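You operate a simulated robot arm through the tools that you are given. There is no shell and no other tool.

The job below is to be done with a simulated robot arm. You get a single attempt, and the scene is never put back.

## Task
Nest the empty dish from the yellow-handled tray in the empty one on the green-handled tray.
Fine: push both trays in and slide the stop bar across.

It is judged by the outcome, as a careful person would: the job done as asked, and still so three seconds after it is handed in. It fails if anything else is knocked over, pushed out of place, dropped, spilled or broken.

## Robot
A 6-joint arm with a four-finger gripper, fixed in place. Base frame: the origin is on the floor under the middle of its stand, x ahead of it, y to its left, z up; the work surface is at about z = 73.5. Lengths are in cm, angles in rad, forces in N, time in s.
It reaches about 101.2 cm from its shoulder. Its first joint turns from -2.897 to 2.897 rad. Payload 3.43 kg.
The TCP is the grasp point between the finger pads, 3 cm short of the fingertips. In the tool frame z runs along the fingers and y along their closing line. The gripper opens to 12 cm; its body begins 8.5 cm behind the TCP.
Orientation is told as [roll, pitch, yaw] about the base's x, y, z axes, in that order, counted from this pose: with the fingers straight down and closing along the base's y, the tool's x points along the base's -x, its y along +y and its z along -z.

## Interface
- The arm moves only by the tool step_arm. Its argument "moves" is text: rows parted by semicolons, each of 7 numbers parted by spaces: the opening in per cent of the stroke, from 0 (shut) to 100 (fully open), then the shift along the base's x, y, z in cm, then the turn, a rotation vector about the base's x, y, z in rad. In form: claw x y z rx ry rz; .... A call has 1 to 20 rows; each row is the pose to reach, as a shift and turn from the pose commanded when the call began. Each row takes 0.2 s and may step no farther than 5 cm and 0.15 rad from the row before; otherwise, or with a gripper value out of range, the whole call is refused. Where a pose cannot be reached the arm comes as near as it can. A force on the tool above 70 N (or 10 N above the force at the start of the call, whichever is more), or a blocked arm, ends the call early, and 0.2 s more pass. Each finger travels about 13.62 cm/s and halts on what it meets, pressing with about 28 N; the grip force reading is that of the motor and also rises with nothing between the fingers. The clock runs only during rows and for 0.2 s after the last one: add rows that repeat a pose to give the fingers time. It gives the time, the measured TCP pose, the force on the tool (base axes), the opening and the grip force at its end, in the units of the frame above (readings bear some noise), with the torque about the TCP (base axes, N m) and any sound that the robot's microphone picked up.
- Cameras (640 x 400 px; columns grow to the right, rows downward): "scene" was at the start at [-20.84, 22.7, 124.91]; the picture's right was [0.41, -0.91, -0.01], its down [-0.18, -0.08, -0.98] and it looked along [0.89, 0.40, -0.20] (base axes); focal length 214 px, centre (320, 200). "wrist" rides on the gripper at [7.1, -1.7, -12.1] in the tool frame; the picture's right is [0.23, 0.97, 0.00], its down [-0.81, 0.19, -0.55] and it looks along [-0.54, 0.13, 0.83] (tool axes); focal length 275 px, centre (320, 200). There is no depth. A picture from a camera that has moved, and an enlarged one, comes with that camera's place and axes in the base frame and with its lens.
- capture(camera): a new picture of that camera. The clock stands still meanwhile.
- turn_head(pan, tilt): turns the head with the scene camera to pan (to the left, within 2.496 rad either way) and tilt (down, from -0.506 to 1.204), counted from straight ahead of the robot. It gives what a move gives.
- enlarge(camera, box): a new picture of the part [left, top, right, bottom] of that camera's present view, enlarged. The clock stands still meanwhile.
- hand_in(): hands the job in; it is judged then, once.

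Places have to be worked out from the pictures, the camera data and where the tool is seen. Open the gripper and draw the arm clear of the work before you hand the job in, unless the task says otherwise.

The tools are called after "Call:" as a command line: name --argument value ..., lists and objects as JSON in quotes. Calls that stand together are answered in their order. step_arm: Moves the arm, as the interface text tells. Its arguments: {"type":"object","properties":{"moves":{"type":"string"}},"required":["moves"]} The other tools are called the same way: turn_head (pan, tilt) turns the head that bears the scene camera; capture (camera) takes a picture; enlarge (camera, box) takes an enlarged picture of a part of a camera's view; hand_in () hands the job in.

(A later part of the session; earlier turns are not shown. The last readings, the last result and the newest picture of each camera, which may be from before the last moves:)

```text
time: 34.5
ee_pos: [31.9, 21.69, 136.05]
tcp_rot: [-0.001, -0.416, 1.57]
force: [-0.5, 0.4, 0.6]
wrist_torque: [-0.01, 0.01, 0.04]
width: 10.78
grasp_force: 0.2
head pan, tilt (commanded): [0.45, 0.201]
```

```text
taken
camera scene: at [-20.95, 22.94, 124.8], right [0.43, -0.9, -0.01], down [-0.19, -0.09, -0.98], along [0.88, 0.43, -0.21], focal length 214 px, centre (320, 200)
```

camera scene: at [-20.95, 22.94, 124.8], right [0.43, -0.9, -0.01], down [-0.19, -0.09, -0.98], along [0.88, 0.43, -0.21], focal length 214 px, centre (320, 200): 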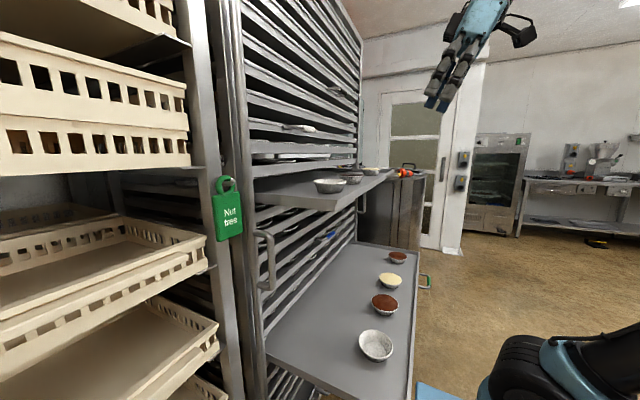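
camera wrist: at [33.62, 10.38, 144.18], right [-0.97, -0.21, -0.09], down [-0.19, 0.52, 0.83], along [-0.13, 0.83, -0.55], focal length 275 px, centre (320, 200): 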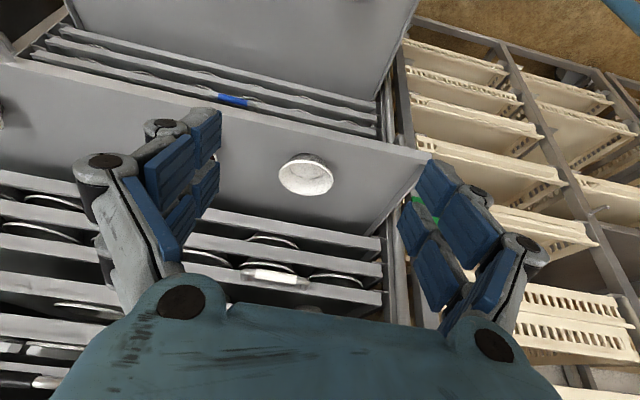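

The empty dish is visible alone between the fingers on the yellow tray. I'll enlarge to locate it precisely.

Call:
enlarge --camera "wrist" --box '[240, 125, 400, 225]'

Call:
enlarge --camera "wrist" --box '[0, 50, 160, 150]'

Call:
enlarge --camera "wrist" --box '[200, 190, 400, 315]'

Call:
enlarge --camera "scene" --box '[290, 150, 410, 225]'

```text
4.00 times, centred on (320, 175) of wrist
camera zoom: at [33.62, 10.38, 144.18], right [-0.97, -0.21, -0.09], down [-0.19, 0.52, 0.83], along [-0.13, 0.83, -0.55], focal length 1101 px, centre (320, 300)
```

zoom: 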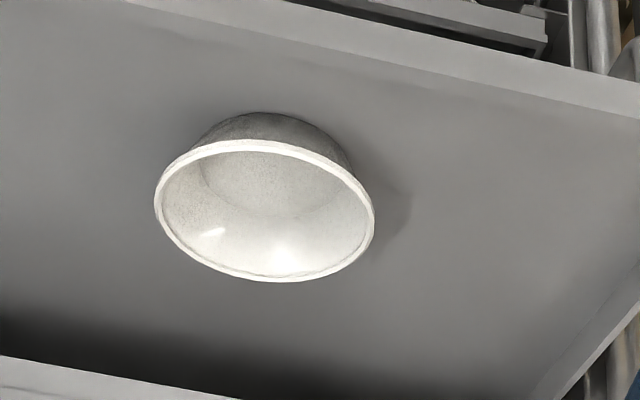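

```text
4.00 times, centred on (80, 100) of wrist
camera zoom: at [33.62, 10.38, 144.18], right [-0.97, -0.21, -0.09], down [-0.19, 0.52, 0.83], along [-0.13, 0.83, -0.55], focal length 1101 px, centre (1280, 600)
```

zoom: 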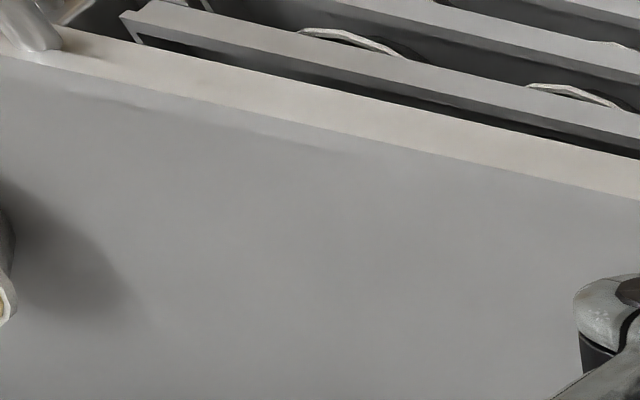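

```text
3.20 times, centred on (300, 252) of wrist
camera zoom: at [33.62, 10.38, 144.18], right [-0.97, -0.21, -0.09], down [-0.19, 0.52, 0.83], along [-0.13, 0.83, -0.55], focal length 881 px, centre (384, 32)
```

zoom: 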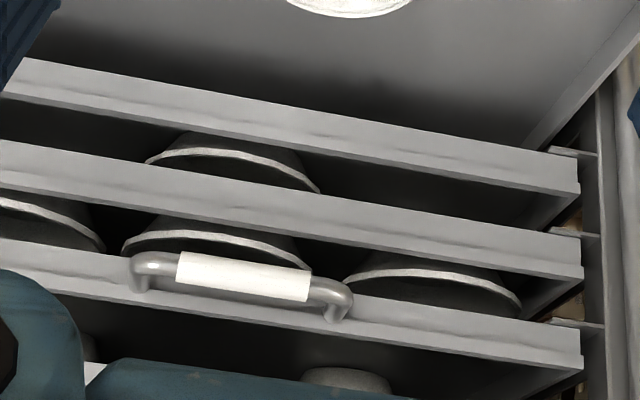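

```text
5.33 times, centred on (350, 188) of scene
camera zoom: at [-20.95, 22.94, 124.8], right [0.43, -0.9, -0.01], down [-0.19, -0.09, -0.98], along [0.88, 0.43, -0.21], focal length 1144 px, centre (160, 267)
```

zoom: 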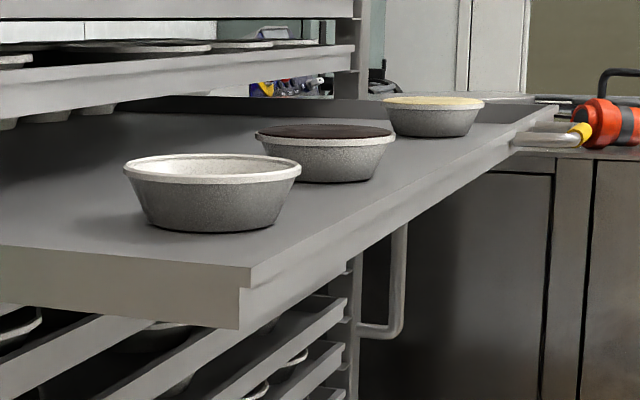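

Dish A's rim centre triangulates to (30.7, 45.3, 117.5), diameter 8.8 cm, height ~2.5 cm, tray floor z≈115.1. I'll examine the finger geometry before the grasp.

Call:
enlarge --camera "wrist" --box '[60, 90, 260, 290]'

Call:
enlarge --camera "scene" --box '[400, 0, 560, 120]'

```text
2.00 times, centred on (160, 190) of wrist
camera zoom: at [33.62, 10.38, 144.18], right [-0.97, -0.21, -0.09], down [-0.19, 0.52, 0.83], along [-0.13, 0.83, -0.55], focal length 551 px, centre (640, 220)
```

zoom: 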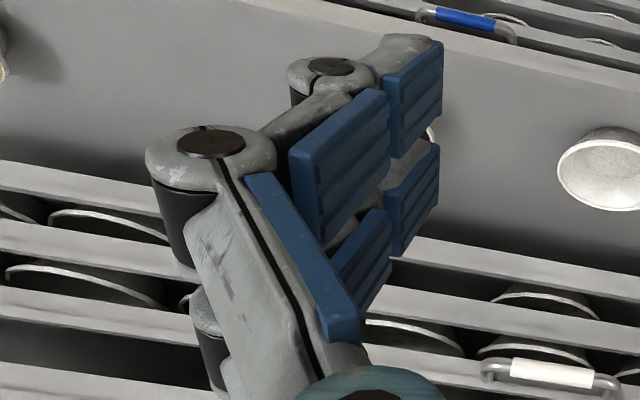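

```text
3.33 times, centred on (480, 60) of scene
camera zoom: at [-20.95, 22.94, 124.8], right [0.43, -0.9, -0.01], down [-0.19, -0.09, -0.98], along [0.88, 0.43, -0.21], focal length 715 px, centre (-213, 667)
```

zoom: 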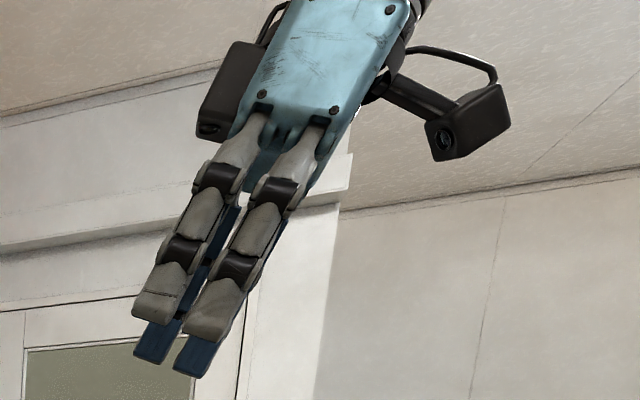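

Each side has two narrow fingers with pads reaching the tips. I'll move above the dish along the tilted tool axis, fully open, stopping ~10 cm short.

Call:
step_arm --moves "100 -0.2 3.2 -1.2 0 0 0; 100 -0.4 6.4 -2.4 0 0 0; 100 -0.6 9.6 -3.6 0 0 0; 100 -0.8 12.8 -4.8 0 0 0; 100 -1.0 16 -6 0 0 0; 100 -1.2 18.8 -7 0 0 0; 100 -1.2 18.8 -7 0 0 0"

Call:
capture --camera "wrist"

Call:
capture --camera "scene"

```text
time: 36.1
ee_pos: [30.29, 40.61, 128.74]
tcp_rot: [0.0, -0.411, 1.572]
force: [0.5, -0.4, -0.3]
wrist_torque: [0.02, 0.01, -0.03]
width: 12.01
grasp_force: 0.0
head pan, tilt (commanded): [0.45, 0.201]
```

```text
taken
camera wrist: at [32.01, 29.35, 136.85], right [-0.97, -0.21, -0.09], down [-0.19, 0.52, 0.83], along [-0.13, 0.83, -0.55], focal length 275 px, centre (320, 200)
```

wrist: 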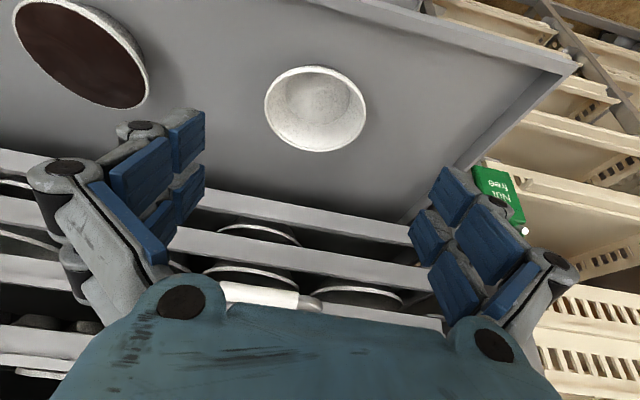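

```text
taken
camera scene: at [-20.94, 22.94, 124.8], right [0.43, -0.9, -0.01], down [-0.19, -0.09, -0.98], along [0.88, 0.43, -0.21], focal length 214 px, centre (320, 200)
```

scene: 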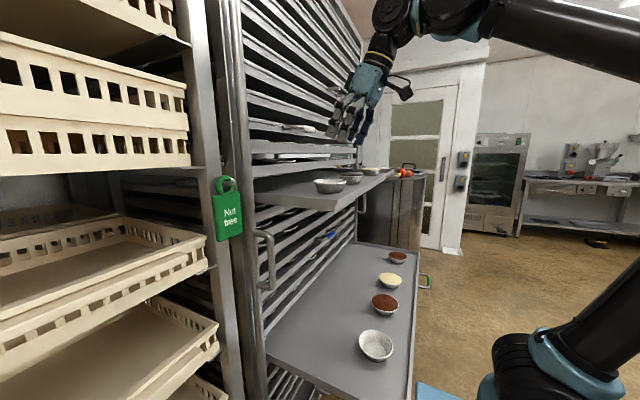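

The dish now reads (30.8, 45.0) at its rim. I'll descend along the tool axis so the finger ends straddle the rim, ending ~2 cm above it at the TCP.

Call:
step_arm --moves "100 0.3 0.8 -2 0 0 0; 100 0.5 1.6 -4 0 0 0; 100 0.5 2.4 -6 0 0 0; 100 0.5 3.0 -7.6 0 0 0; 100 0.5 3.4 -8.8 0 0 0; 100 0.5 3.4 -8.8 0 0 0"

Call:
capture --camera "wrist"

Call:
enlarge --camera "scene" --box '[280, 110, 440, 210]'

```text
time: 37.5
ee_pos: [30.74, 43.97, 120.1]
tcp_rot: [-0.001, -0.412, 1.572]
force: [1.1, -1.2, 0.2]
wrist_torque: [-0.01, -0.01, 0.03]
width: 12.01
grasp_force: 0.1
head pan, tilt (commanded): [0.45, 0.201]
```

```text
taken
camera wrist: at [32.51, 32.67, 128.25], right [-0.97, -0.21, -0.09], down [-0.19, 0.52, 0.83], along [-0.13, 0.83, -0.55], focal length 275 px, centre (320, 200)
```

wrist: 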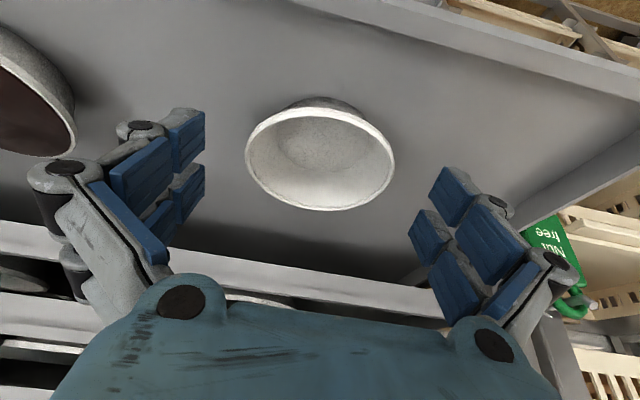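

```text
4.00 times, centred on (360, 160) of scene
camera zoom: at [-20.94, 22.94, 124.8], right [0.44, -0.9, -0.01], down [-0.19, -0.09, -0.98], along [0.88, 0.43, -0.21], focal length 858 px, centre (160, 360)
```

zoom: 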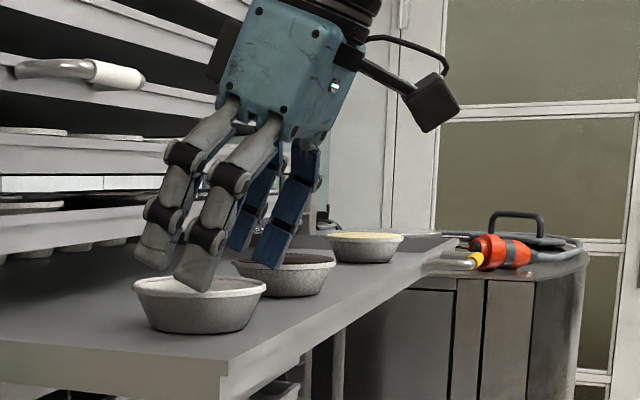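

The rim centre is ~2.7 cm beyond the TCP, near the fingertips; I'll descend 0.7 cm more along the tool axis and check clearance.

Call:
step_arm --moves "100 0.1 0.1 -0.35 0 0 0; 100 0.1 0.2 -0.7 0 0 0; 100 0.1 0.2 -0.7 0 0 0"

Call:
capture --camera "wrist"

Call:
enlarge --camera "scene" --box '[280, 130, 400, 205]'

```text
time: 38.3
ee_pos: [30.91, 44.04, 119.45]
tcp_rot: [0.0, -0.411, 1.569]
force: [0.3, 0.1, 0.7]
wrist_torque: [-0.01, -0.02, -0.04]
width: 12.02
grasp_force: 0.0
head pan, tilt (commanded): [0.45, 0.201]
```

```text
taken
camera wrist: at [32.58, 32.78, 127.67], right [-0.97, -0.21, -0.09], down [-0.19, 0.52, 0.83], along [-0.13, 0.83, -0.55], focal length 275 px, centre (320, 200)
```

wrist: 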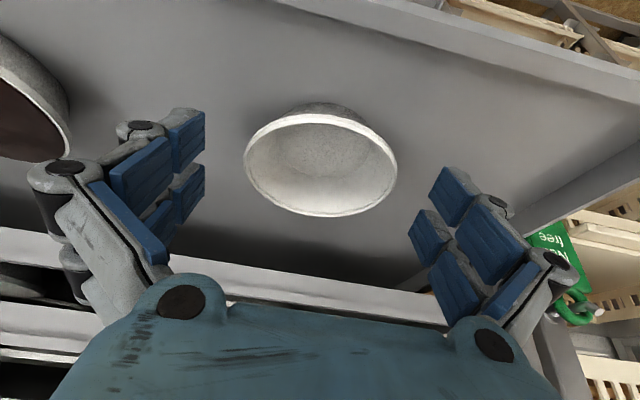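

```text
5.33 times, centred on (340, 168) of scene
camera zoom: at [-20.95, 22.94, 124.8], right [0.44, -0.9, -0.01], down [-0.19, -0.09, -0.98], along [0.88, 0.43, -0.21], focal length 1144 px, centre (213, 373)
```

zoom: 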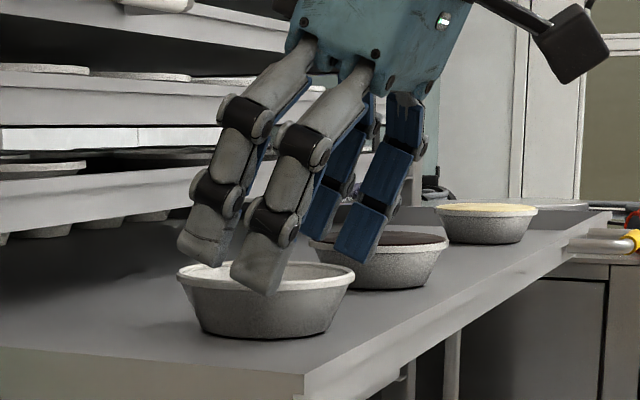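

The open fingertips reach only ~0.8 cm past the TCP (they retract when open), so they are still about level above the rim. I'll go 1.1 cm lower along the tool axis.

Call:
step_arm --moves "100 0 0.15 -0.4 0 0 0; 100 0 0.35 -0.8 0 0 0; 100 0 0.45 -1.1 0 0 0; 100 0 0.45 -1.1 0 0 0"

Call:
capture --camera "wrist"

Call:
enlarge --camera "scene" --box '[280, 130, 400, 205]'

```text
time: 39.3
ee_pos: [30.83, 44.55, 118.43]
tcp_rot: [0.0, -0.412, 1.569]
force: [-0.6, -0.2, 0.5]
wrist_torque: [0.0, -0.02, 0.03]
width: 12.02
grasp_force: 0.0
head pan, tilt (commanded): [0.45, 0.201]
```

```text
taken
camera wrist: at [32.5, 33.29, 126.58], right [-0.97, -0.21, -0.09], down [-0.19, 0.52, 0.83], along [-0.13, 0.83, -0.55], focal length 275 px, centre (320, 200)
```

wrist: 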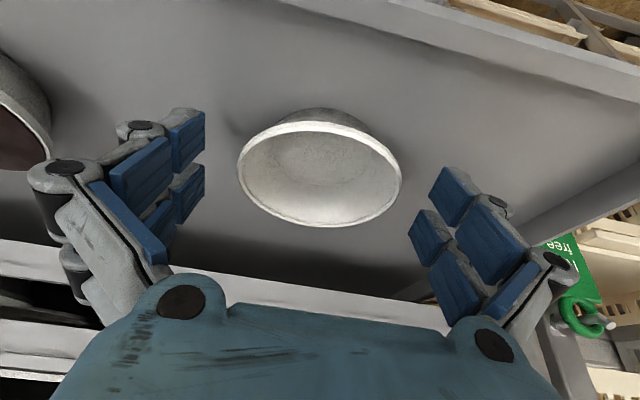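

```text
5.33 times, centred on (340, 168) of scene
camera zoom: at [-20.95, 22.94, 124.8], right [0.44, -0.9, -0.01], down [-0.19, -0.09, -0.98], along [0.88, 0.43, -0.21], focal length 1144 px, centre (213, 373)
```

zoom: 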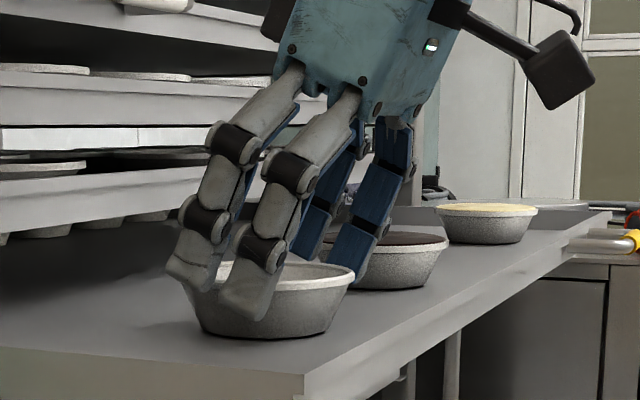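

Tips are now just below rim level on both sides and the dish is centred. I'll close gradually onto the rim.

Call:
step_arm --moves "90 0 0 0 0 0 0; 84 0 0 0 0 0 0; 79 0 0 0 0 0 0; 76 0 0 0 0 0 0; 74 0 0 0 0 0 0; 72 0 0 0 0 0 0; 70 0 0 0 0 0 0"

Call:
capture --camera "wrist"

Call:
enlarge --camera "scene" --box '[280, 130, 400, 205]'

```text
time: 40.9
ee_pos: [30.87, 44.62, 118.54]
tcp_rot: [-0.001, -0.413, 1.57]
force: [-0.3, -0.4, 1.1]
wrist_torque: [0.04, 0.0, 0.0]
width: 8.5
grasp_force: 10.2
head pan, tilt (commanded): [0.45, 0.201]
```

```text
taken
camera wrist: at [32.5, 33.29, 126.58], right [-0.97, -0.21, -0.09], down [-0.19, 0.52, 0.83], along [-0.13, 0.83, -0.55], focal length 275 px, centre (320, 200)
```

wrist: 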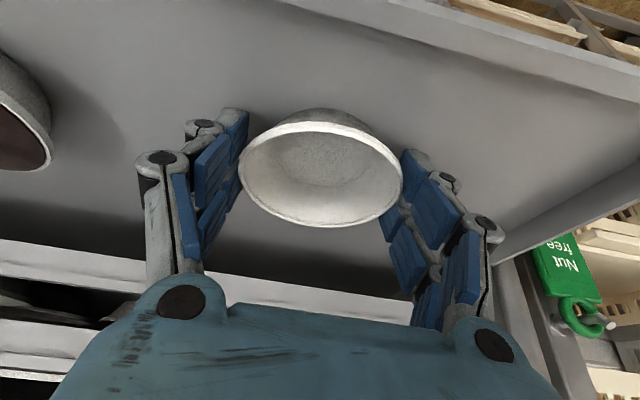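

```text
5.33 times, centred on (340, 168) of scene
camera zoom: at [-20.95, 22.94, 124.8], right [0.44, -0.9, -0.01], down [-0.19, -0.09, -0.98], along [0.88, 0.43, -0.21], focal length 1144 px, centre (213, 373)
```

zoom: 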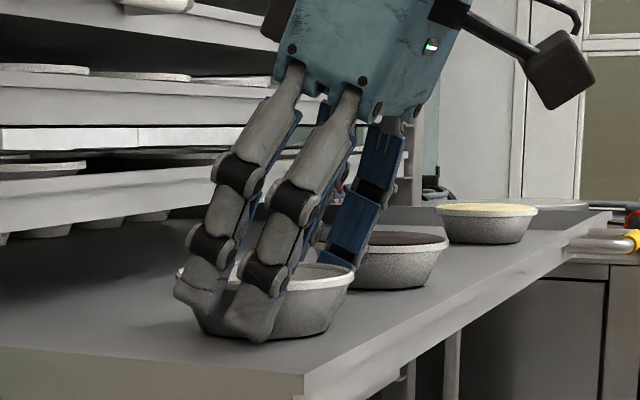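

Contact made (width 8.5 cm, grip building). I'll squeeze to full grip force.

Call:
step_arm --moves "66 0 0 0 0 0 0; 60 0 0 0 0 0 0; 60 0 0 0 0 0 0"

Call:
capture --camera "wrist"

Call:
enlarge --camera "scene" --box '[280, 130, 400, 205]'

```text
time: 41.7
ee_pos: [30.79, 44.63, 118.41]
tcp_rot: [0.0, -0.411, 1.573]
force: [0.5, 0.1, 6.5]
wrist_torque: [0.04, 0.0, -0.02]
width: 8.38
grasp_force: 28.1
head pan, tilt (commanded): [0.45, 0.201]
```

```text
taken
camera wrist: at [32.5, 33.28, 126.59], right [-0.97, -0.21, -0.09], down [-0.19, 0.52, 0.83], along [-0.13, 0.83, -0.55], focal length 275 px, centre (320, 200)
```

wrist: 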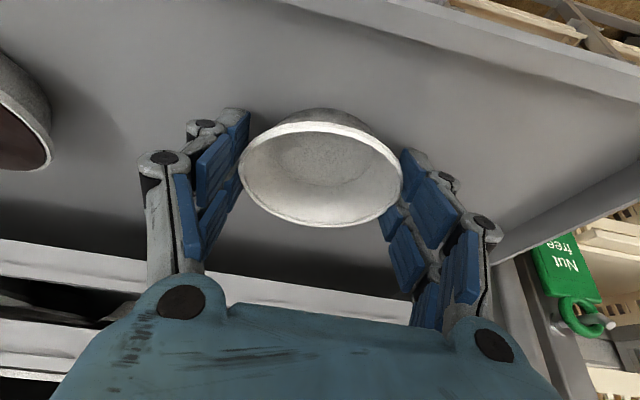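

```text
5.33 times, centred on (340, 168) of scene
camera zoom: at [-20.95, 22.93, 124.8], right [0.44, -0.9, -0.01], down [-0.19, -0.09, -0.98], along [0.88, 0.43, -0.21], focal length 1144 px, centre (213, 373)
```

zoom: 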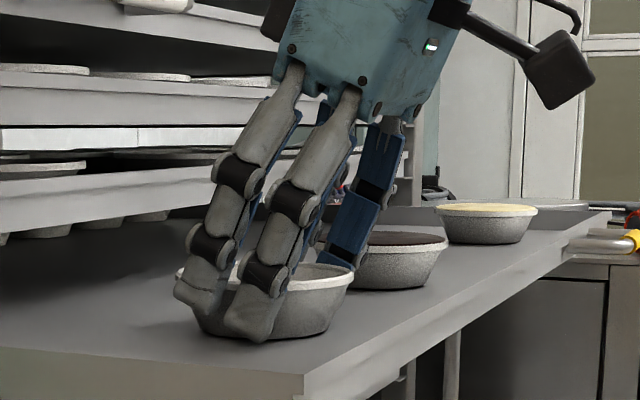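

Grip at 28 N. I'll lift 1.5 cm gently and check that the dish follows level.

Call:
step_arm --moves "60 0 0 0.3 0 0 0; 60 0 0 0.7 0 0 0; 60 0 0 1.1 0 0 0; 60 0 0 1.5 0 0 0; 60 0 0 1.5 0 0 0"

Call:
capture --camera "wrist"

Call:
enlarge --camera "scene" --box '[280, 130, 400, 205]'

```text
time: 42.9
ee_pos: [30.81, 44.58, 119.93]
tcp_rot: [0.0, -0.411, 1.571]
force: [-0.2, 0.8, -0.6]
wrist_torque: [-0.04, 0.0, 0.0]
width: 8.37
grasp_force: 27.9
head pan, tilt (commanded): [0.45, 0.201]
```

```text
taken
camera wrist: at [32.56, 33.33, 128.17], right [-0.97, -0.21, -0.09], down [-0.19, 0.52, 0.83], along [-0.13, 0.83, -0.55], focal length 275 px, centre (320, 200)
```

wrist: 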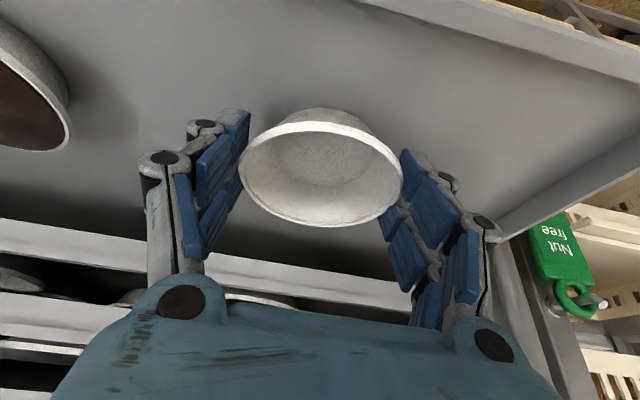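

```text
5.33 times, centred on (340, 168) of scene
camera zoom: at [-20.94, 22.94, 124.8], right [0.44, -0.9, -0.01], down [-0.19, -0.09, -0.98], along [0.88, 0.43, -0.21], focal length 1144 px, centre (213, 373)
```

zoom: 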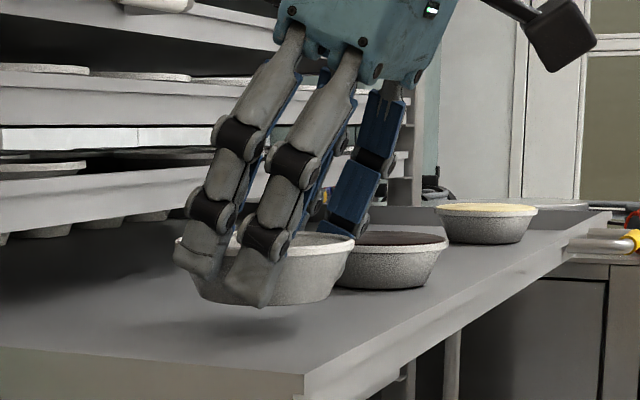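

The dish is lifted level and firmly held. I'll raise it clear of the tray lip, then bring it out toward −y in front of the yellow tray.

Call:
step_arm --moves "60 0 0 1.5 0 0 0; 60 0 -0.3 3.5 0 0 0; 60 0 -1.5 5 0 0 0; 60 -0.3 -4 5.3 0 0 0; 60 -0.8 -6.5 5.3 0 0 0; 60 -1.3 -9 5.3 0 0 0; 60 -1.8 -11.5 5.3 0 0 0; 60 -2.3 -14 5.3 0 0 0; 60 -2.8 -16.5 5.3 0 0 0; 60 -3 -18.5 5.3 0 0 0; 60 -3 -20 5.3 0 0 0; 60 -3 -20.6 5.3 0 0 0; 60 -3 -20.6 5.3 0 0 0"

Call:
capture --camera "wrist"

Call:
capture --camera "scene"

```text
time: 45.7
ee_pos: [28.21, 23.97, 125.32]
tcp_rot: [0.0, -0.416, 1.57]
force: [0.4, 0.0, -0.8]
wrist_torque: [0.0, 0.01, 0.0]
width: 8.37
grasp_force: 27.8
head pan, tilt (commanded): [0.45, 0.201]
```

```text
taken
camera wrist: at [29.89, 12.7, 133.53], right [-0.97, -0.21, -0.09], down [-0.19, 0.52, 0.83], along [-0.13, 0.83, -0.55], focal length 275 px, centre (320, 200)
```

wrist: 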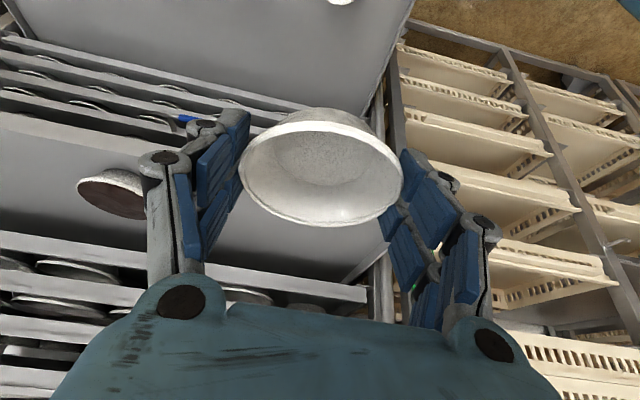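

```text
taken
camera scene: at [-20.95, 22.93, 124.8], right [0.44, -0.9, -0.01], down [-0.19, -0.09, -0.98], along [0.88, 0.43, -0.21], focal length 214 px, centre (320, 200)
```

scene: 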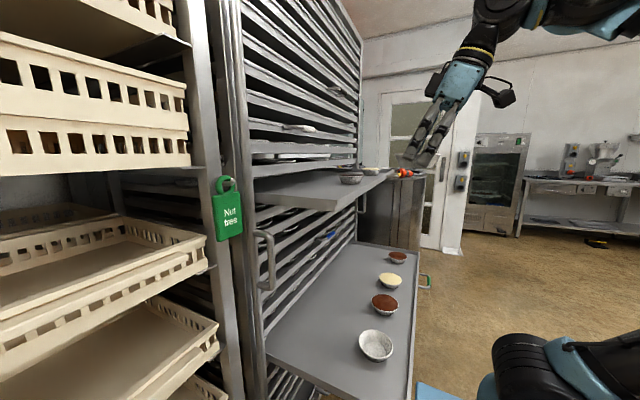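

Now clear of the yellow tray. I'll lower in front of it, staying at y≈22, in stages, watching the arm.

Call:
step_arm --moves "60 0 -0.5 -2 0 0 0; 60 0 -1 -4.5 0 0 0; 60 0 -1.5 -7 0 0 0; 60 0 -2 -9.5 0 0 0; 60 0 -2 -12 0 0 0; 60 0 -2 -14.5 0 0 0; 60 0 -2 -17 0 0 0; 60 0 -2 -19 0 0 0; 60 0 -2 -20 0 0 0; 60 0 -2 -20 0 0 0"

Call:
capture --camera "wrist"

Call:
capture --camera "scene"

```text
time: 47.9
ee_pos: [28.05, 21.94, 105.33]
tcp_rot: [-0.001, -0.414, 1.571]
force: [0.8, 0.6, 0.2]
wrist_torque: [-0.02, -0.02, 0.0]
width: 8.38
grasp_force: 27.9
head pan, tilt (commanded): [0.45, 0.201]
```

```text
taken
camera wrist: at [29.81, 10.63, 113.48], right [-0.97, -0.21, -0.09], down [-0.19, 0.52, 0.83], along [-0.13, 0.83, -0.55], focal length 275 px, centre (320, 200)
```

wrist: 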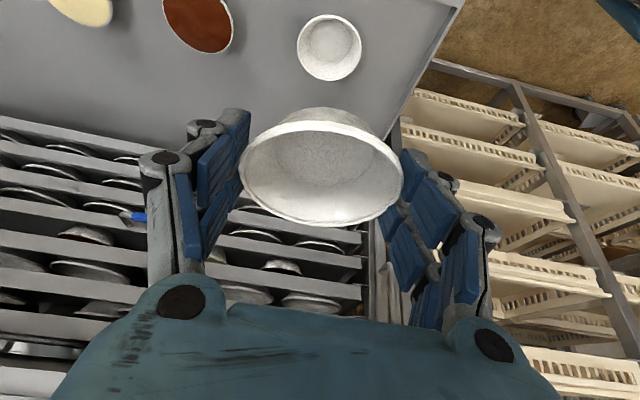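

```text
taken
camera scene: at [-20.95, 22.93, 124.8], right [0.44, -0.9, -0.01], down [-0.19, -0.09, -0.98], along [0.88, 0.43, -0.21], focal length 214 px, centre (320, 200)
```

scene: 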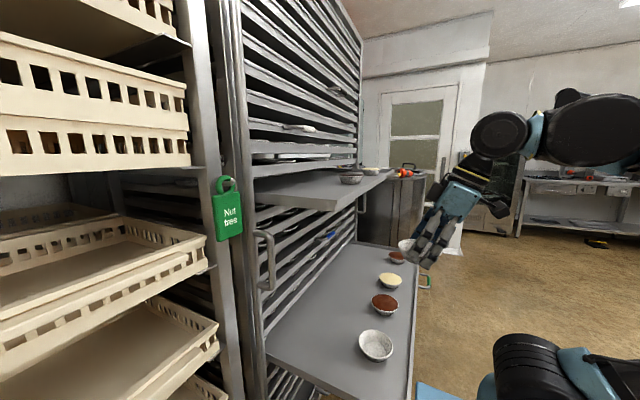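

The lower dish triangulates to (27.75, 30.4) with rim z≈76; the held dish's rim centre is ~1.1 cm below the TCP. I'll move to a few centimetres directly above it.

Call:
step_arm --moves "60 0 0.5 -2.3 0 0 0; 60 -0.1 1.3 -4.8 0 0 0; 60 -0.15 2.2 -7.3 0 0 0; 60 -0.2 3.2 -9.8 0 0 0; 60 -0.25 4.2 -12.3 0 0 0; 60 -0.3 5.3 -14.8 0 0 0; 60 -0.35 6.5 -16.9 0 0 0; 60 -0.4 7.6 -18.4 0 0 0; 60 -0.4 8.4 -19.3 0 0 0; 60 -0.4 8.4 -19.3 0 0 0"

Call:
capture --camera "wrist"

Call:
capture --camera "scene"

Call:
enlarge --camera "scene" --box '[300, 270, 460, 370]'

```text
time: 50.1
ee_pos: [27.4, 30.25, 85.92]
tcp_rot: [0.0, -0.412, 1.571]
force: [0.3, -0.5, -1.3]
wrist_torque: [0.05, -0.03, -0.02]
width: 8.33
grasp_force: 28.2
head pan, tilt (commanded): [0.45, 0.201]
```

```text
taken
camera wrist: at [29.1, 18.98, 94.19], right [-0.97, -0.21, -0.09], down [-0.19, 0.52, 0.83], along [-0.13, 0.83, -0.55], focal length 275 px, centre (320, 200)
```

wrist: 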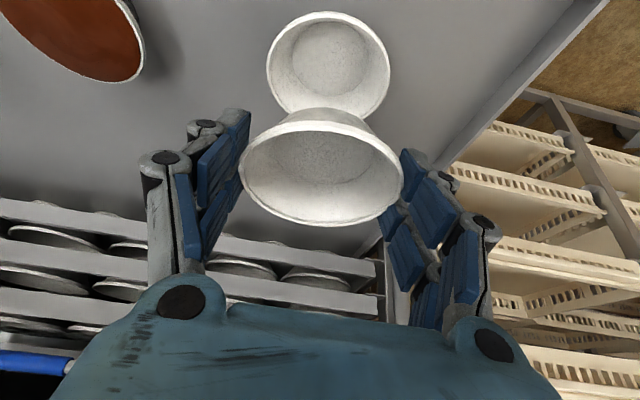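

```text
taken
camera scene: at [-20.95, 22.94, 124.8], right [0.44, -0.9, -0.01], down [-0.19, -0.09, -0.98], along [0.88, 0.43, -0.21], focal length 214 px, centre (320, 200)
```

scene: 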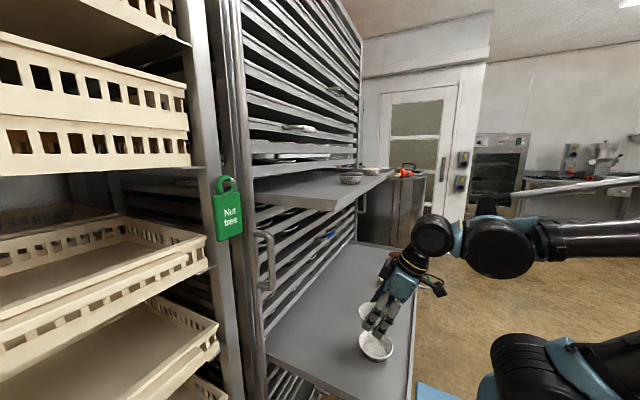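

```text
4.00 times, centred on (380, 320) of scene
camera zoom: at [-20.95, 22.94, 124.8], right [0.44, -0.9, -0.01], down [-0.19, -0.09, -0.98], along [0.88, 0.43, -0.21], focal length 858 px, centre (80, -280)
```

zoom: 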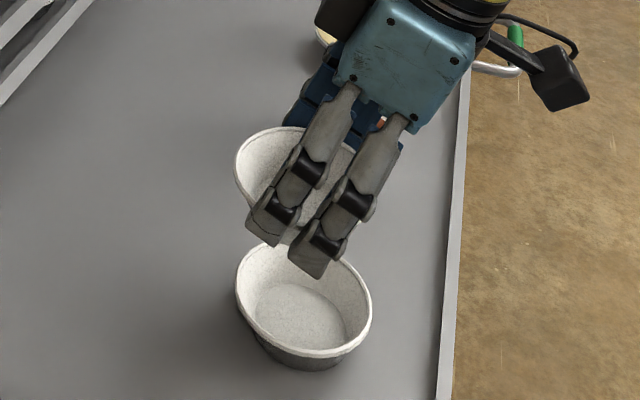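

The held dish is about 0.3 cm short in x relative to the lower one. I'll correct and descend until its base is just inside the lower rim, then check alignment.

Call:
step_arm --moves "60 0.2 0.1 -1.5 0 0 0; 60 0.3 0.15 -3 0 0 0; 60 0.3 0.15 -4.5 0 0 0; 60 0.3 0.15 -5.5 0 0 0; 60 0.3 0.15 -6.2 0 0 0; 60 0.3 0.15 -6.2 0 0 0"

Call:
capture --camera "wrist"

Call:
enlarge --camera "scene" --box '[320, 290, 440, 365]'

```text
time: 51.5
ee_pos: [27.6, 30.52, 79.72]
tcp_rot: [0.0, -0.41, 1.57]
force: [0.2, -0.6, -0.2]
wrist_torque: [0.0, 0.03, -0.01]
width: 8.36
grasp_force: 27.8
head pan, tilt (commanded): [0.45, 0.201]
```

```text
taken
camera wrist: at [29.37, 19.23, 87.9], right [-0.97, -0.21, -0.09], down [-0.19, 0.52, 0.83], along [-0.13, 0.83, -0.55], focal length 275 px, centre (320, 200)
```

wrist: 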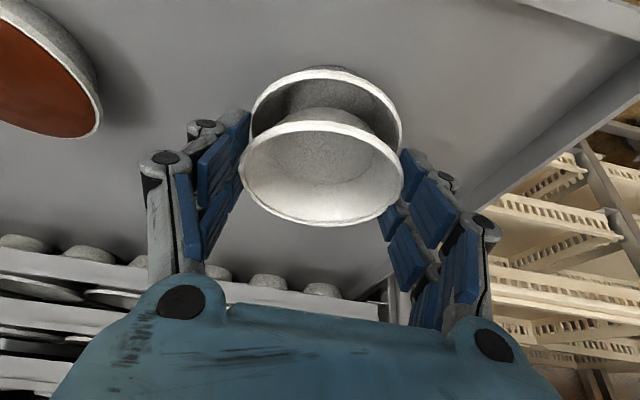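

```text
5.33 times, centred on (380, 328) of scene
camera zoom: at [-20.95, 22.94, 124.8], right [0.44, -0.9, -0.01], down [-0.19, -0.09, -0.98], along [0.88, 0.43, -0.21], focal length 1144 px, centre (0, -480)
```

zoom: 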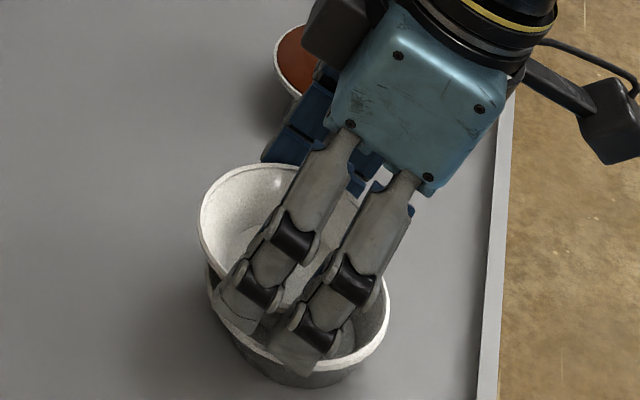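

Dishes appear near aligned; I'll enlarge the wrist view for precise comparison of the two rims.

Call:
enlarge --camera "wrist" --box '[220, 40, 420, 240]'

```text
2.00 times, centred on (320, 140) of wrist
camera zoom: at [29.37, 19.23, 87.9], right [-0.97, -0.21, -0.09], down [-0.19, 0.52, 0.83], along [-0.13, 0.83, -0.55], focal length 551 px, centre (320, 320)
```

zoom: 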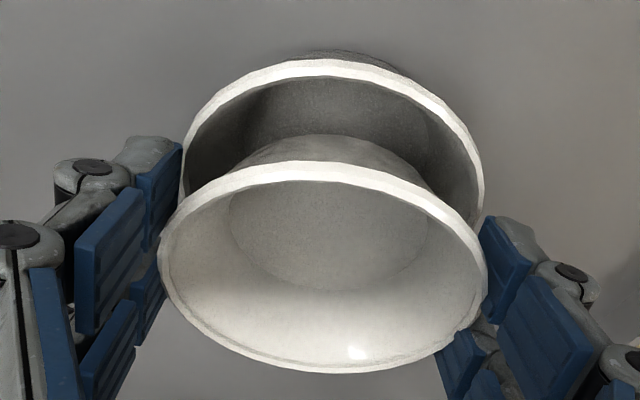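

The upper rim is about 0.4–0.5 cm too far in +y and x is aligned; vertical gap between rims ~2.85 cm. I'll correct y by −0.45 and lower 1.2 cm.

Call:
step_arm --moves "60 0 -0.25 -0.1 0 0 0; 60 0 -0.45 -0.3 0 0 0; 60 0 -0.45 -0.8 0 0 0; 60 0 -0.45 -1.2 0 0 0; 60 0 -0.45 -1.2 0 0 0"

Call:
enlarge --camera "wrist" --box '[220, 40, 420, 240]'

Call:
enlarge --camera "scene" --box '[320, 290, 440, 365]'

```text
time: 52.7
ee_pos: [27.71, 30.17, 78.61]
tcp_rot: [0.0, -0.413, 1.571]
force: [-0.4, 1.3, 23.2]
wrist_torque: [0.12, 0.08, 0.04]
width: 8.34
grasp_force: 27.7
head pan, tilt (commanded): [0.45, 0.201]
```

```text
2.00 times, centred on (320, 140) of wrist
camera zoom: at [29.41, 18.88, 86.78], right [-0.97, -0.21, -0.09], down [-0.19, 0.52, 0.83], along [-0.13, 0.83, -0.55], focal length 551 px, centre (320, 320)
```

zoom: 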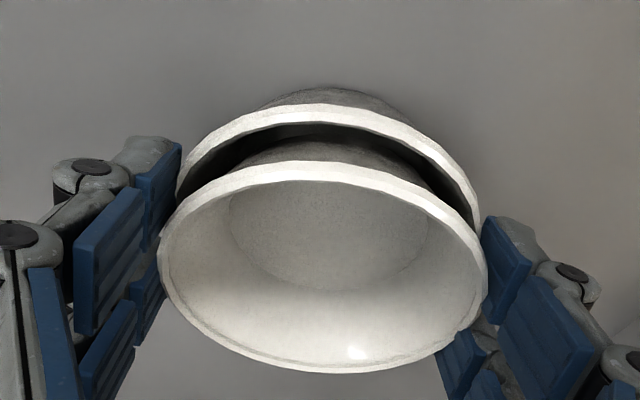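

```text
5.33 times, centred on (380, 328) of scene
camera zoom: at [-20.98, 22.91, 124.8], right [0.44, -0.9, -0.01], down [-0.19, -0.09, -0.98], along [0.88, 0.43, -0.21], focal length 1144 px, centre (0, -480)
```

zoom: 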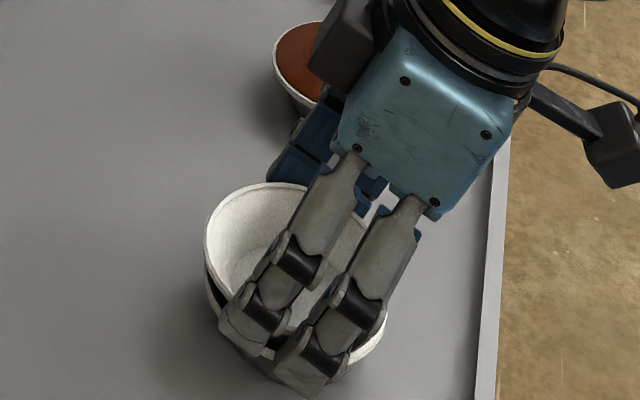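

Alignment is now within ~1 mm (x and y), and the fingertips have just touched the lower rim (23 N). I'll lift 0.15 cm to relieve that and open in tiny steps so the flared dish eases down into the other.

Call:
step_arm --moves "60 0 0 0.15 0 0 0; 66 0 0 0.15 0 0 0; 69 0 0 0.15 0 0 0; 70 0 0 0.15 0 0 0; 71 0 0 0.15 0 0 0; 72 0 0 0.15 0 0 0"

Call:
enlarge --camera "wrist" --box '[220, 40, 420, 240]'

```text
time: 54.1
ee_pos: [27.77, 30.15, 78.54]
tcp_rot: [-0.001, -0.411, 1.571]
force: [0.0, 0.0, -0.4]
wrist_torque: [-0.03, -0.02, 0.03]
width: 8.65
grasp_force: 0.0
head pan, tilt (commanded): [0.45, 0.201]
```

```text
2.00 times, centred on (320, 140) of wrist
camera zoom: at [29.46, 18.88, 86.86], right [-0.97, -0.21, -0.09], down [-0.19, 0.52, 0.83], along [-0.13, 0.83, -0.55], focal length 551 px, centre (320, 320)
```

zoom: 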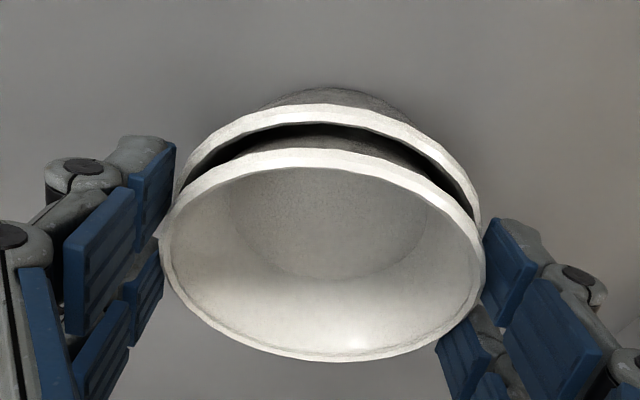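

The dish has eased down ~0.4 cm. I'll keep opening in tiny steps.

Call:
step_arm --moves "73 0 0 0 0 0 0; 74 0 0 0 0 0 0; 75 0 0 0 0 0 0; 76 0 0 0 0 0 0; 77 0 0 0 0 0 0"

Call:
enlarge --camera "wrist" --box '[220, 40, 420, 240]'

Call:
enlarge --camera "scene" --box '[320, 290, 440, 365]'

```text
time: 55.3
ee_pos: [27.8, 30.19, 78.74]
tcp_rot: [0.0, -0.411, 1.572]
force: [-0.5, -0.7, -0.7]
wrist_torque: [-0.02, 0.03, 0.03]
width: 9.25
grasp_force: 0.0
head pan, tilt (commanded): [0.45, 0.201]
```

```text
2.00 times, centred on (320, 140) of wrist
camera zoom: at [29.46, 18.88, 86.86], right [-0.97, -0.21, -0.09], down [-0.19, 0.52, 0.83], along [-0.13, 0.83, -0.55], focal length 551 px, centre (320, 320)
```

zoom: 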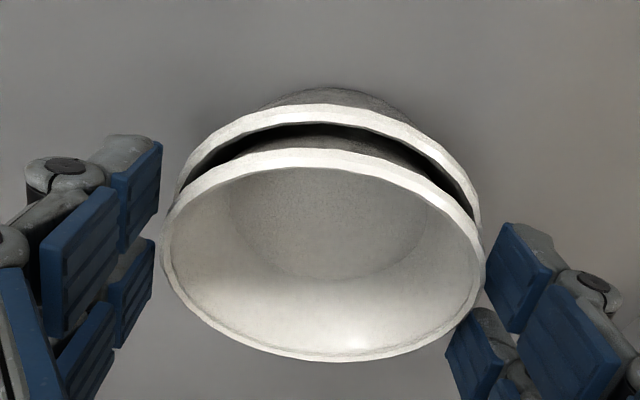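

```text
5.33 times, centred on (380, 328) of scene
camera zoom: at [-20.95, 22.94, 124.8], right [0.44, -0.9, -0.01], down [-0.19, -0.09, -0.98], along [0.88, 0.43, -0.21], focal length 1144 px, centre (0, -480)
```

zoom: 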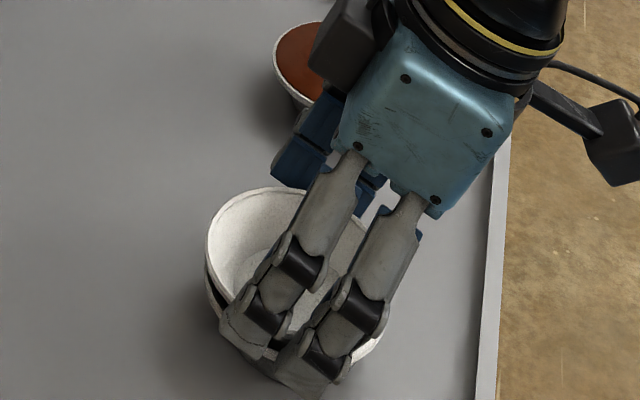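

The dish has settled by itself inside the other and the fingers are free on both sides. I'll open fully and retract along the tool axis, then inspect the nesting.

Call:
step_arm --moves "82 0 0 0 0 0 0; 88 0 0 0 0 0 0; 94 0 0 0 0 0 0; 94 0 -0.8 1.8 0 0 0; 94 0 -2 4.5 0 0 0; 94 0 -3.6 8 0 0 0; 94 0 -5.5 12 0 0 0; 94 0 -5.5 12 0 0 0"

Call:
capture --camera "wrist"

Call:
enlarge --camera "scene" --box '[320, 290, 440, 365]'

Call:
enlarge --camera "wrist" --box '[240, 20, 400, 120]'

```text
time: 57.1
ee_pos: [27.94, 24.57, 90.61]
tcp_rot: [0.001, -0.412, 1.571]
force: [0.6, 1.2, -0.5]
wrist_torque: [0.03, 0.03, -0.01]
width: 11.3
grasp_force: 0.0
head pan, tilt (commanded): [0.45, 0.201]
```

```text
taken
camera wrist: at [29.64, 13.25, 98.75], right [-0.97, -0.21, -0.09], down [-0.19, 0.52, 0.83], along [-0.13, 0.83, -0.55], focal length 275 px, centre (320, 200)
```

wrist: 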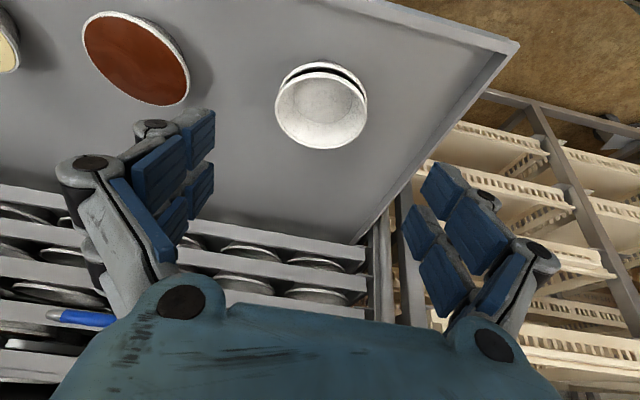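

```text
5.33 times, centred on (380, 328) of scene
camera zoom: at [-20.95, 22.93, 124.8], right [0.44, -0.9, -0.01], down [-0.19, -0.09, -0.98], along [0.88, 0.43, -0.21], focal length 1144 px, centre (0, -480)
```

zoom: 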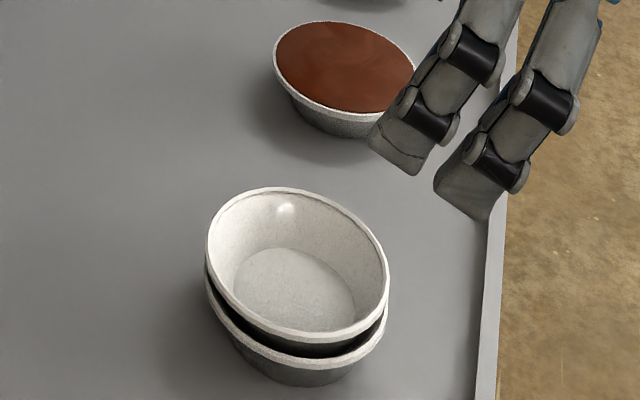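

```text
4.00 times, centred on (320, 70) of wrist
camera zoom: at [29.64, 13.25, 98.75], right [-0.97, -0.21, -0.09], down [-0.19, 0.52, 0.83], along [-0.13, 0.83, -0.55], focal length 1101 px, centre (320, 720)
```

zoom: 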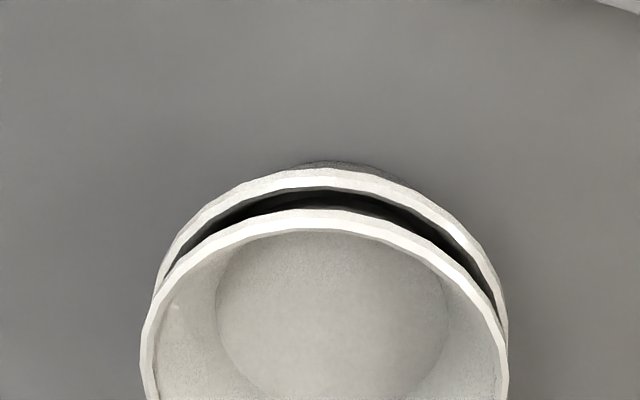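

The empty dish now sits nested, but its rim stands ~1.6 cm above the lower rim, so before pushing the tray in I need to check the headroom under the next tray. I'll swing the wrist camera to look level at rim height from in front.

Call:
step_arm --moves "80 1 -2.5 2 0.05 0 0; 70 3 -5 3 0.15 0 0; 60 5 -8 4 0.27 0 0; 60 7.5 -11 4 0.39 0 0; 60 10 -14 4 0.5 0 0; 60 12 -17 3 0.59 0 0; 60 14 -18.6 1 0.59 0 0; 60 14 -18.6 -1 0.59 0 0; 60 14 -18.6 -1 0.59 0 0"

Call:
capture --camera "wrist"

Call:
capture --camera "scene"

```text
time: 59.1
ee_pos: [43.11, 10.25, 89.37]
tcp_rot: [0.0, -0.999, 1.618]
force: [-0.5, -6.8, 0.0]
wrist_torque: [0.37, -0.08, -0.19]
width: 7.19
grasp_force: 0.1
out of reach, approached as far as the arm can: row 1, 2, 3, 4, 5, 6, 7, 8, 9
head pan, tilt (commanded): [0.45, 0.201]
```

```text
taken
camera wrist: at [45.51, -3.51, 89.94], right [-0.97, -0.17, -0.19], down [-0.19, -0.04, 0.98], along [-0.18, 0.98, 0.0], focal length 275 px, centre (320, 200)
```

wrist: 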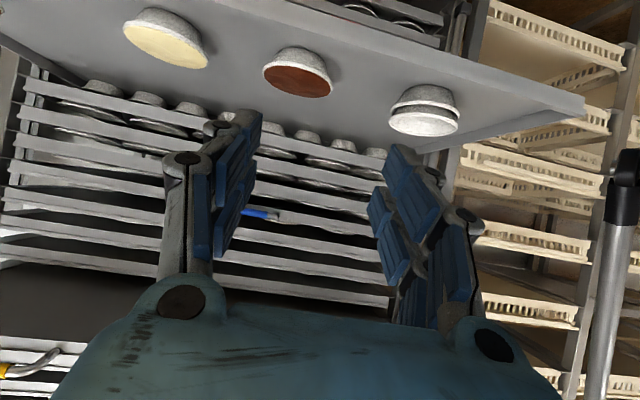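

```text
taken
camera scene: at [-20.95, 22.94, 124.8], right [0.44, -0.9, -0.01], down [-0.19, -0.09, -0.98], along [0.88, 0.43, -0.21], focal length 214 px, centre (320, 200)
```

scene: 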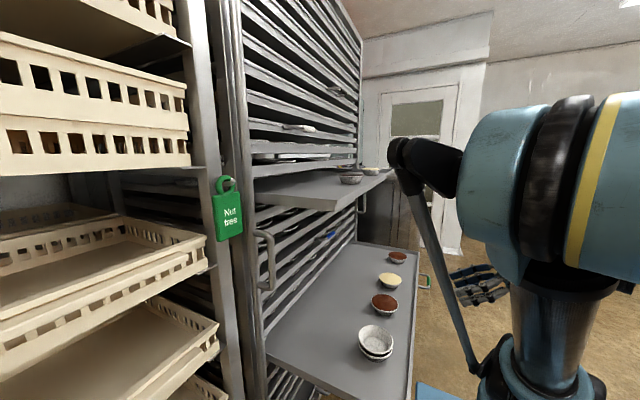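

The arm is at its fold limit there with a small contact-like load. I'll move outward to larger x (away from its own base) with the tool yawed toward the stack.

Call:
step_arm --moves "60 2 0.5 1 0.59 0 0; 60 5 0.5 1.5 0.59 0 0"

Call:
capture --camera "scene"

```text
refused: row 1 steps farther than a row can; nothing moved
```

```text
taken
camera scene: at [-20.95, 22.94, 124.8], right [0.44, -0.9, -0.01], down [-0.19, -0.09, -0.98], along [0.88, 0.43, -0.21], focal length 214 px, centre (320, 200)
```

scene: 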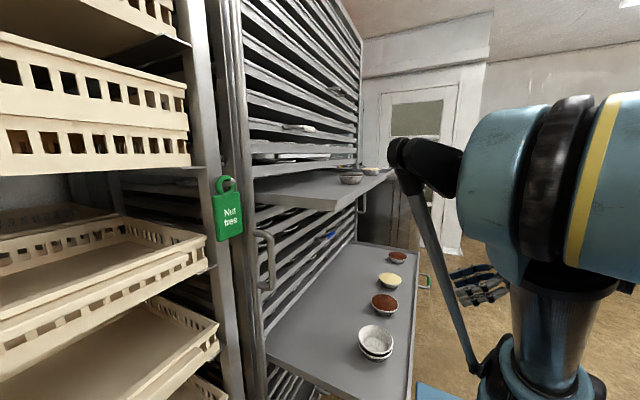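

I mis-specified the turn (it is relative to the present pose). Retrying with no turn, moving outward in x.

Call:
step_arm --moves "60 3 0.5 1 0 0 0; 60 6 0.5 1.5 0 0 0; 60 9 0.5 1.5 0 0 0; 60 12 0.5 1.5 0 0 0; 60 15 0 1 0 0 0; 60 18 0 0 0 0 0.06; 60 18 0 0 0 0 0.06"

Call:
capture --camera "wrist"

Call:
capture --camera "scene"

```text
time: 60.7
ee_pos: [61.81, 9.35, 89.35]
tcp_rot: [-0.001, -1.001, 1.63]
force: [0.4, 0.3, -0.2]
wrist_torque: [0.0, 0.0, -0.02]
width: 7.21
grasp_force: 0.0
head pan, tilt (commanded): [0.45, 0.201]
```

```text
taken
camera wrist: at [64.35, -4.39, 89.93], right [-0.96, -0.18, -0.19], down [-0.19, -0.04, 0.98], along [-0.19, 0.98, 0.0], focal length 275 px, centre (320, 200)
```

wrist: 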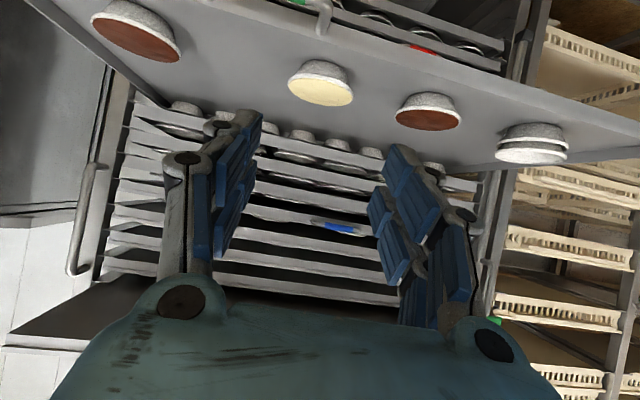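

```text
taken
camera scene: at [-20.94, 22.94, 124.8], right [0.44, -0.9, -0.01], down [-0.19, -0.09, -0.98], along [0.88, 0.43, -0.21], focal length 214 px, centre (320, 200)
```

scene: 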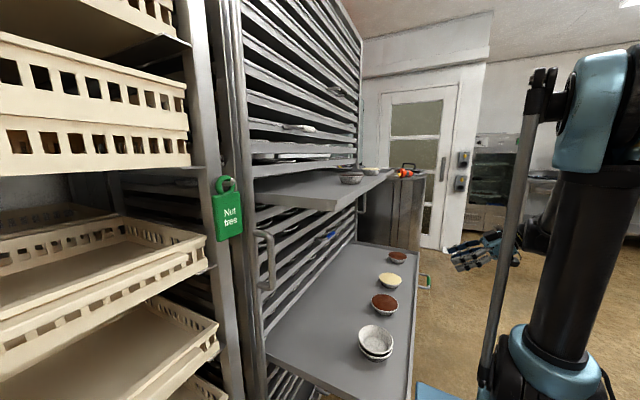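

Clear and load-free now. I'll lower the camera to rim level and yaw toward the stack.

Call:
step_arm --moves "60 0 -0.5 -1.5 0 0 0.1; 60 0 -1 -3.5 0 0 0.2; 60 0 -1.5 -6 0 0 0.3; 60 0 -2 -8.5 0 0 0.4; 60 0 -2 -10.5 0 0 0.48; 60 0 -2 -11.3 0 0 0.5; 60 0 -2 -11.3 0 0 0.5"

Call:
capture --camera "wrist"

```text
time: 62.3
ee_pos: [62.6, 15.42, 78.63]
tcp_rot: [-0.045, -0.968, 2.126]
force: [0.1, -0.7, -0.4]
wrist_torque: [0.0, -0.02, -0.03]
width: 7.23
grasp_force: 0.1
out of reach, approached as far as the arm can: row 3, 4, 5, 6, 7
head pan, tilt (commanded): [0.45, 0.201]
```

```text
taken
camera wrist: at [70.92, 4.3, 79.57], right [-0.78, -0.59, -0.21], down [-0.19, -0.1, 0.98], along [-0.6, 0.8, -0.03], focal length 275 px, centre (320, 200)
```

wrist: 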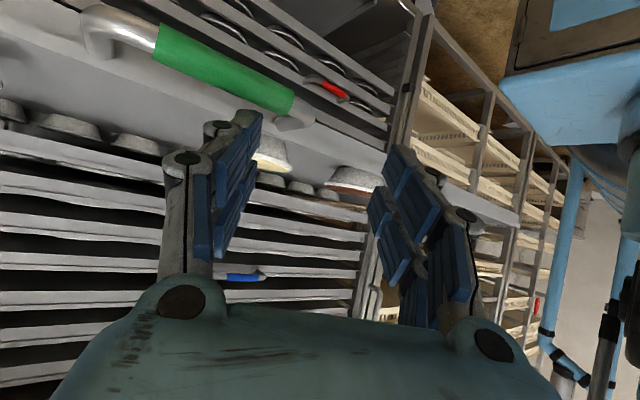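

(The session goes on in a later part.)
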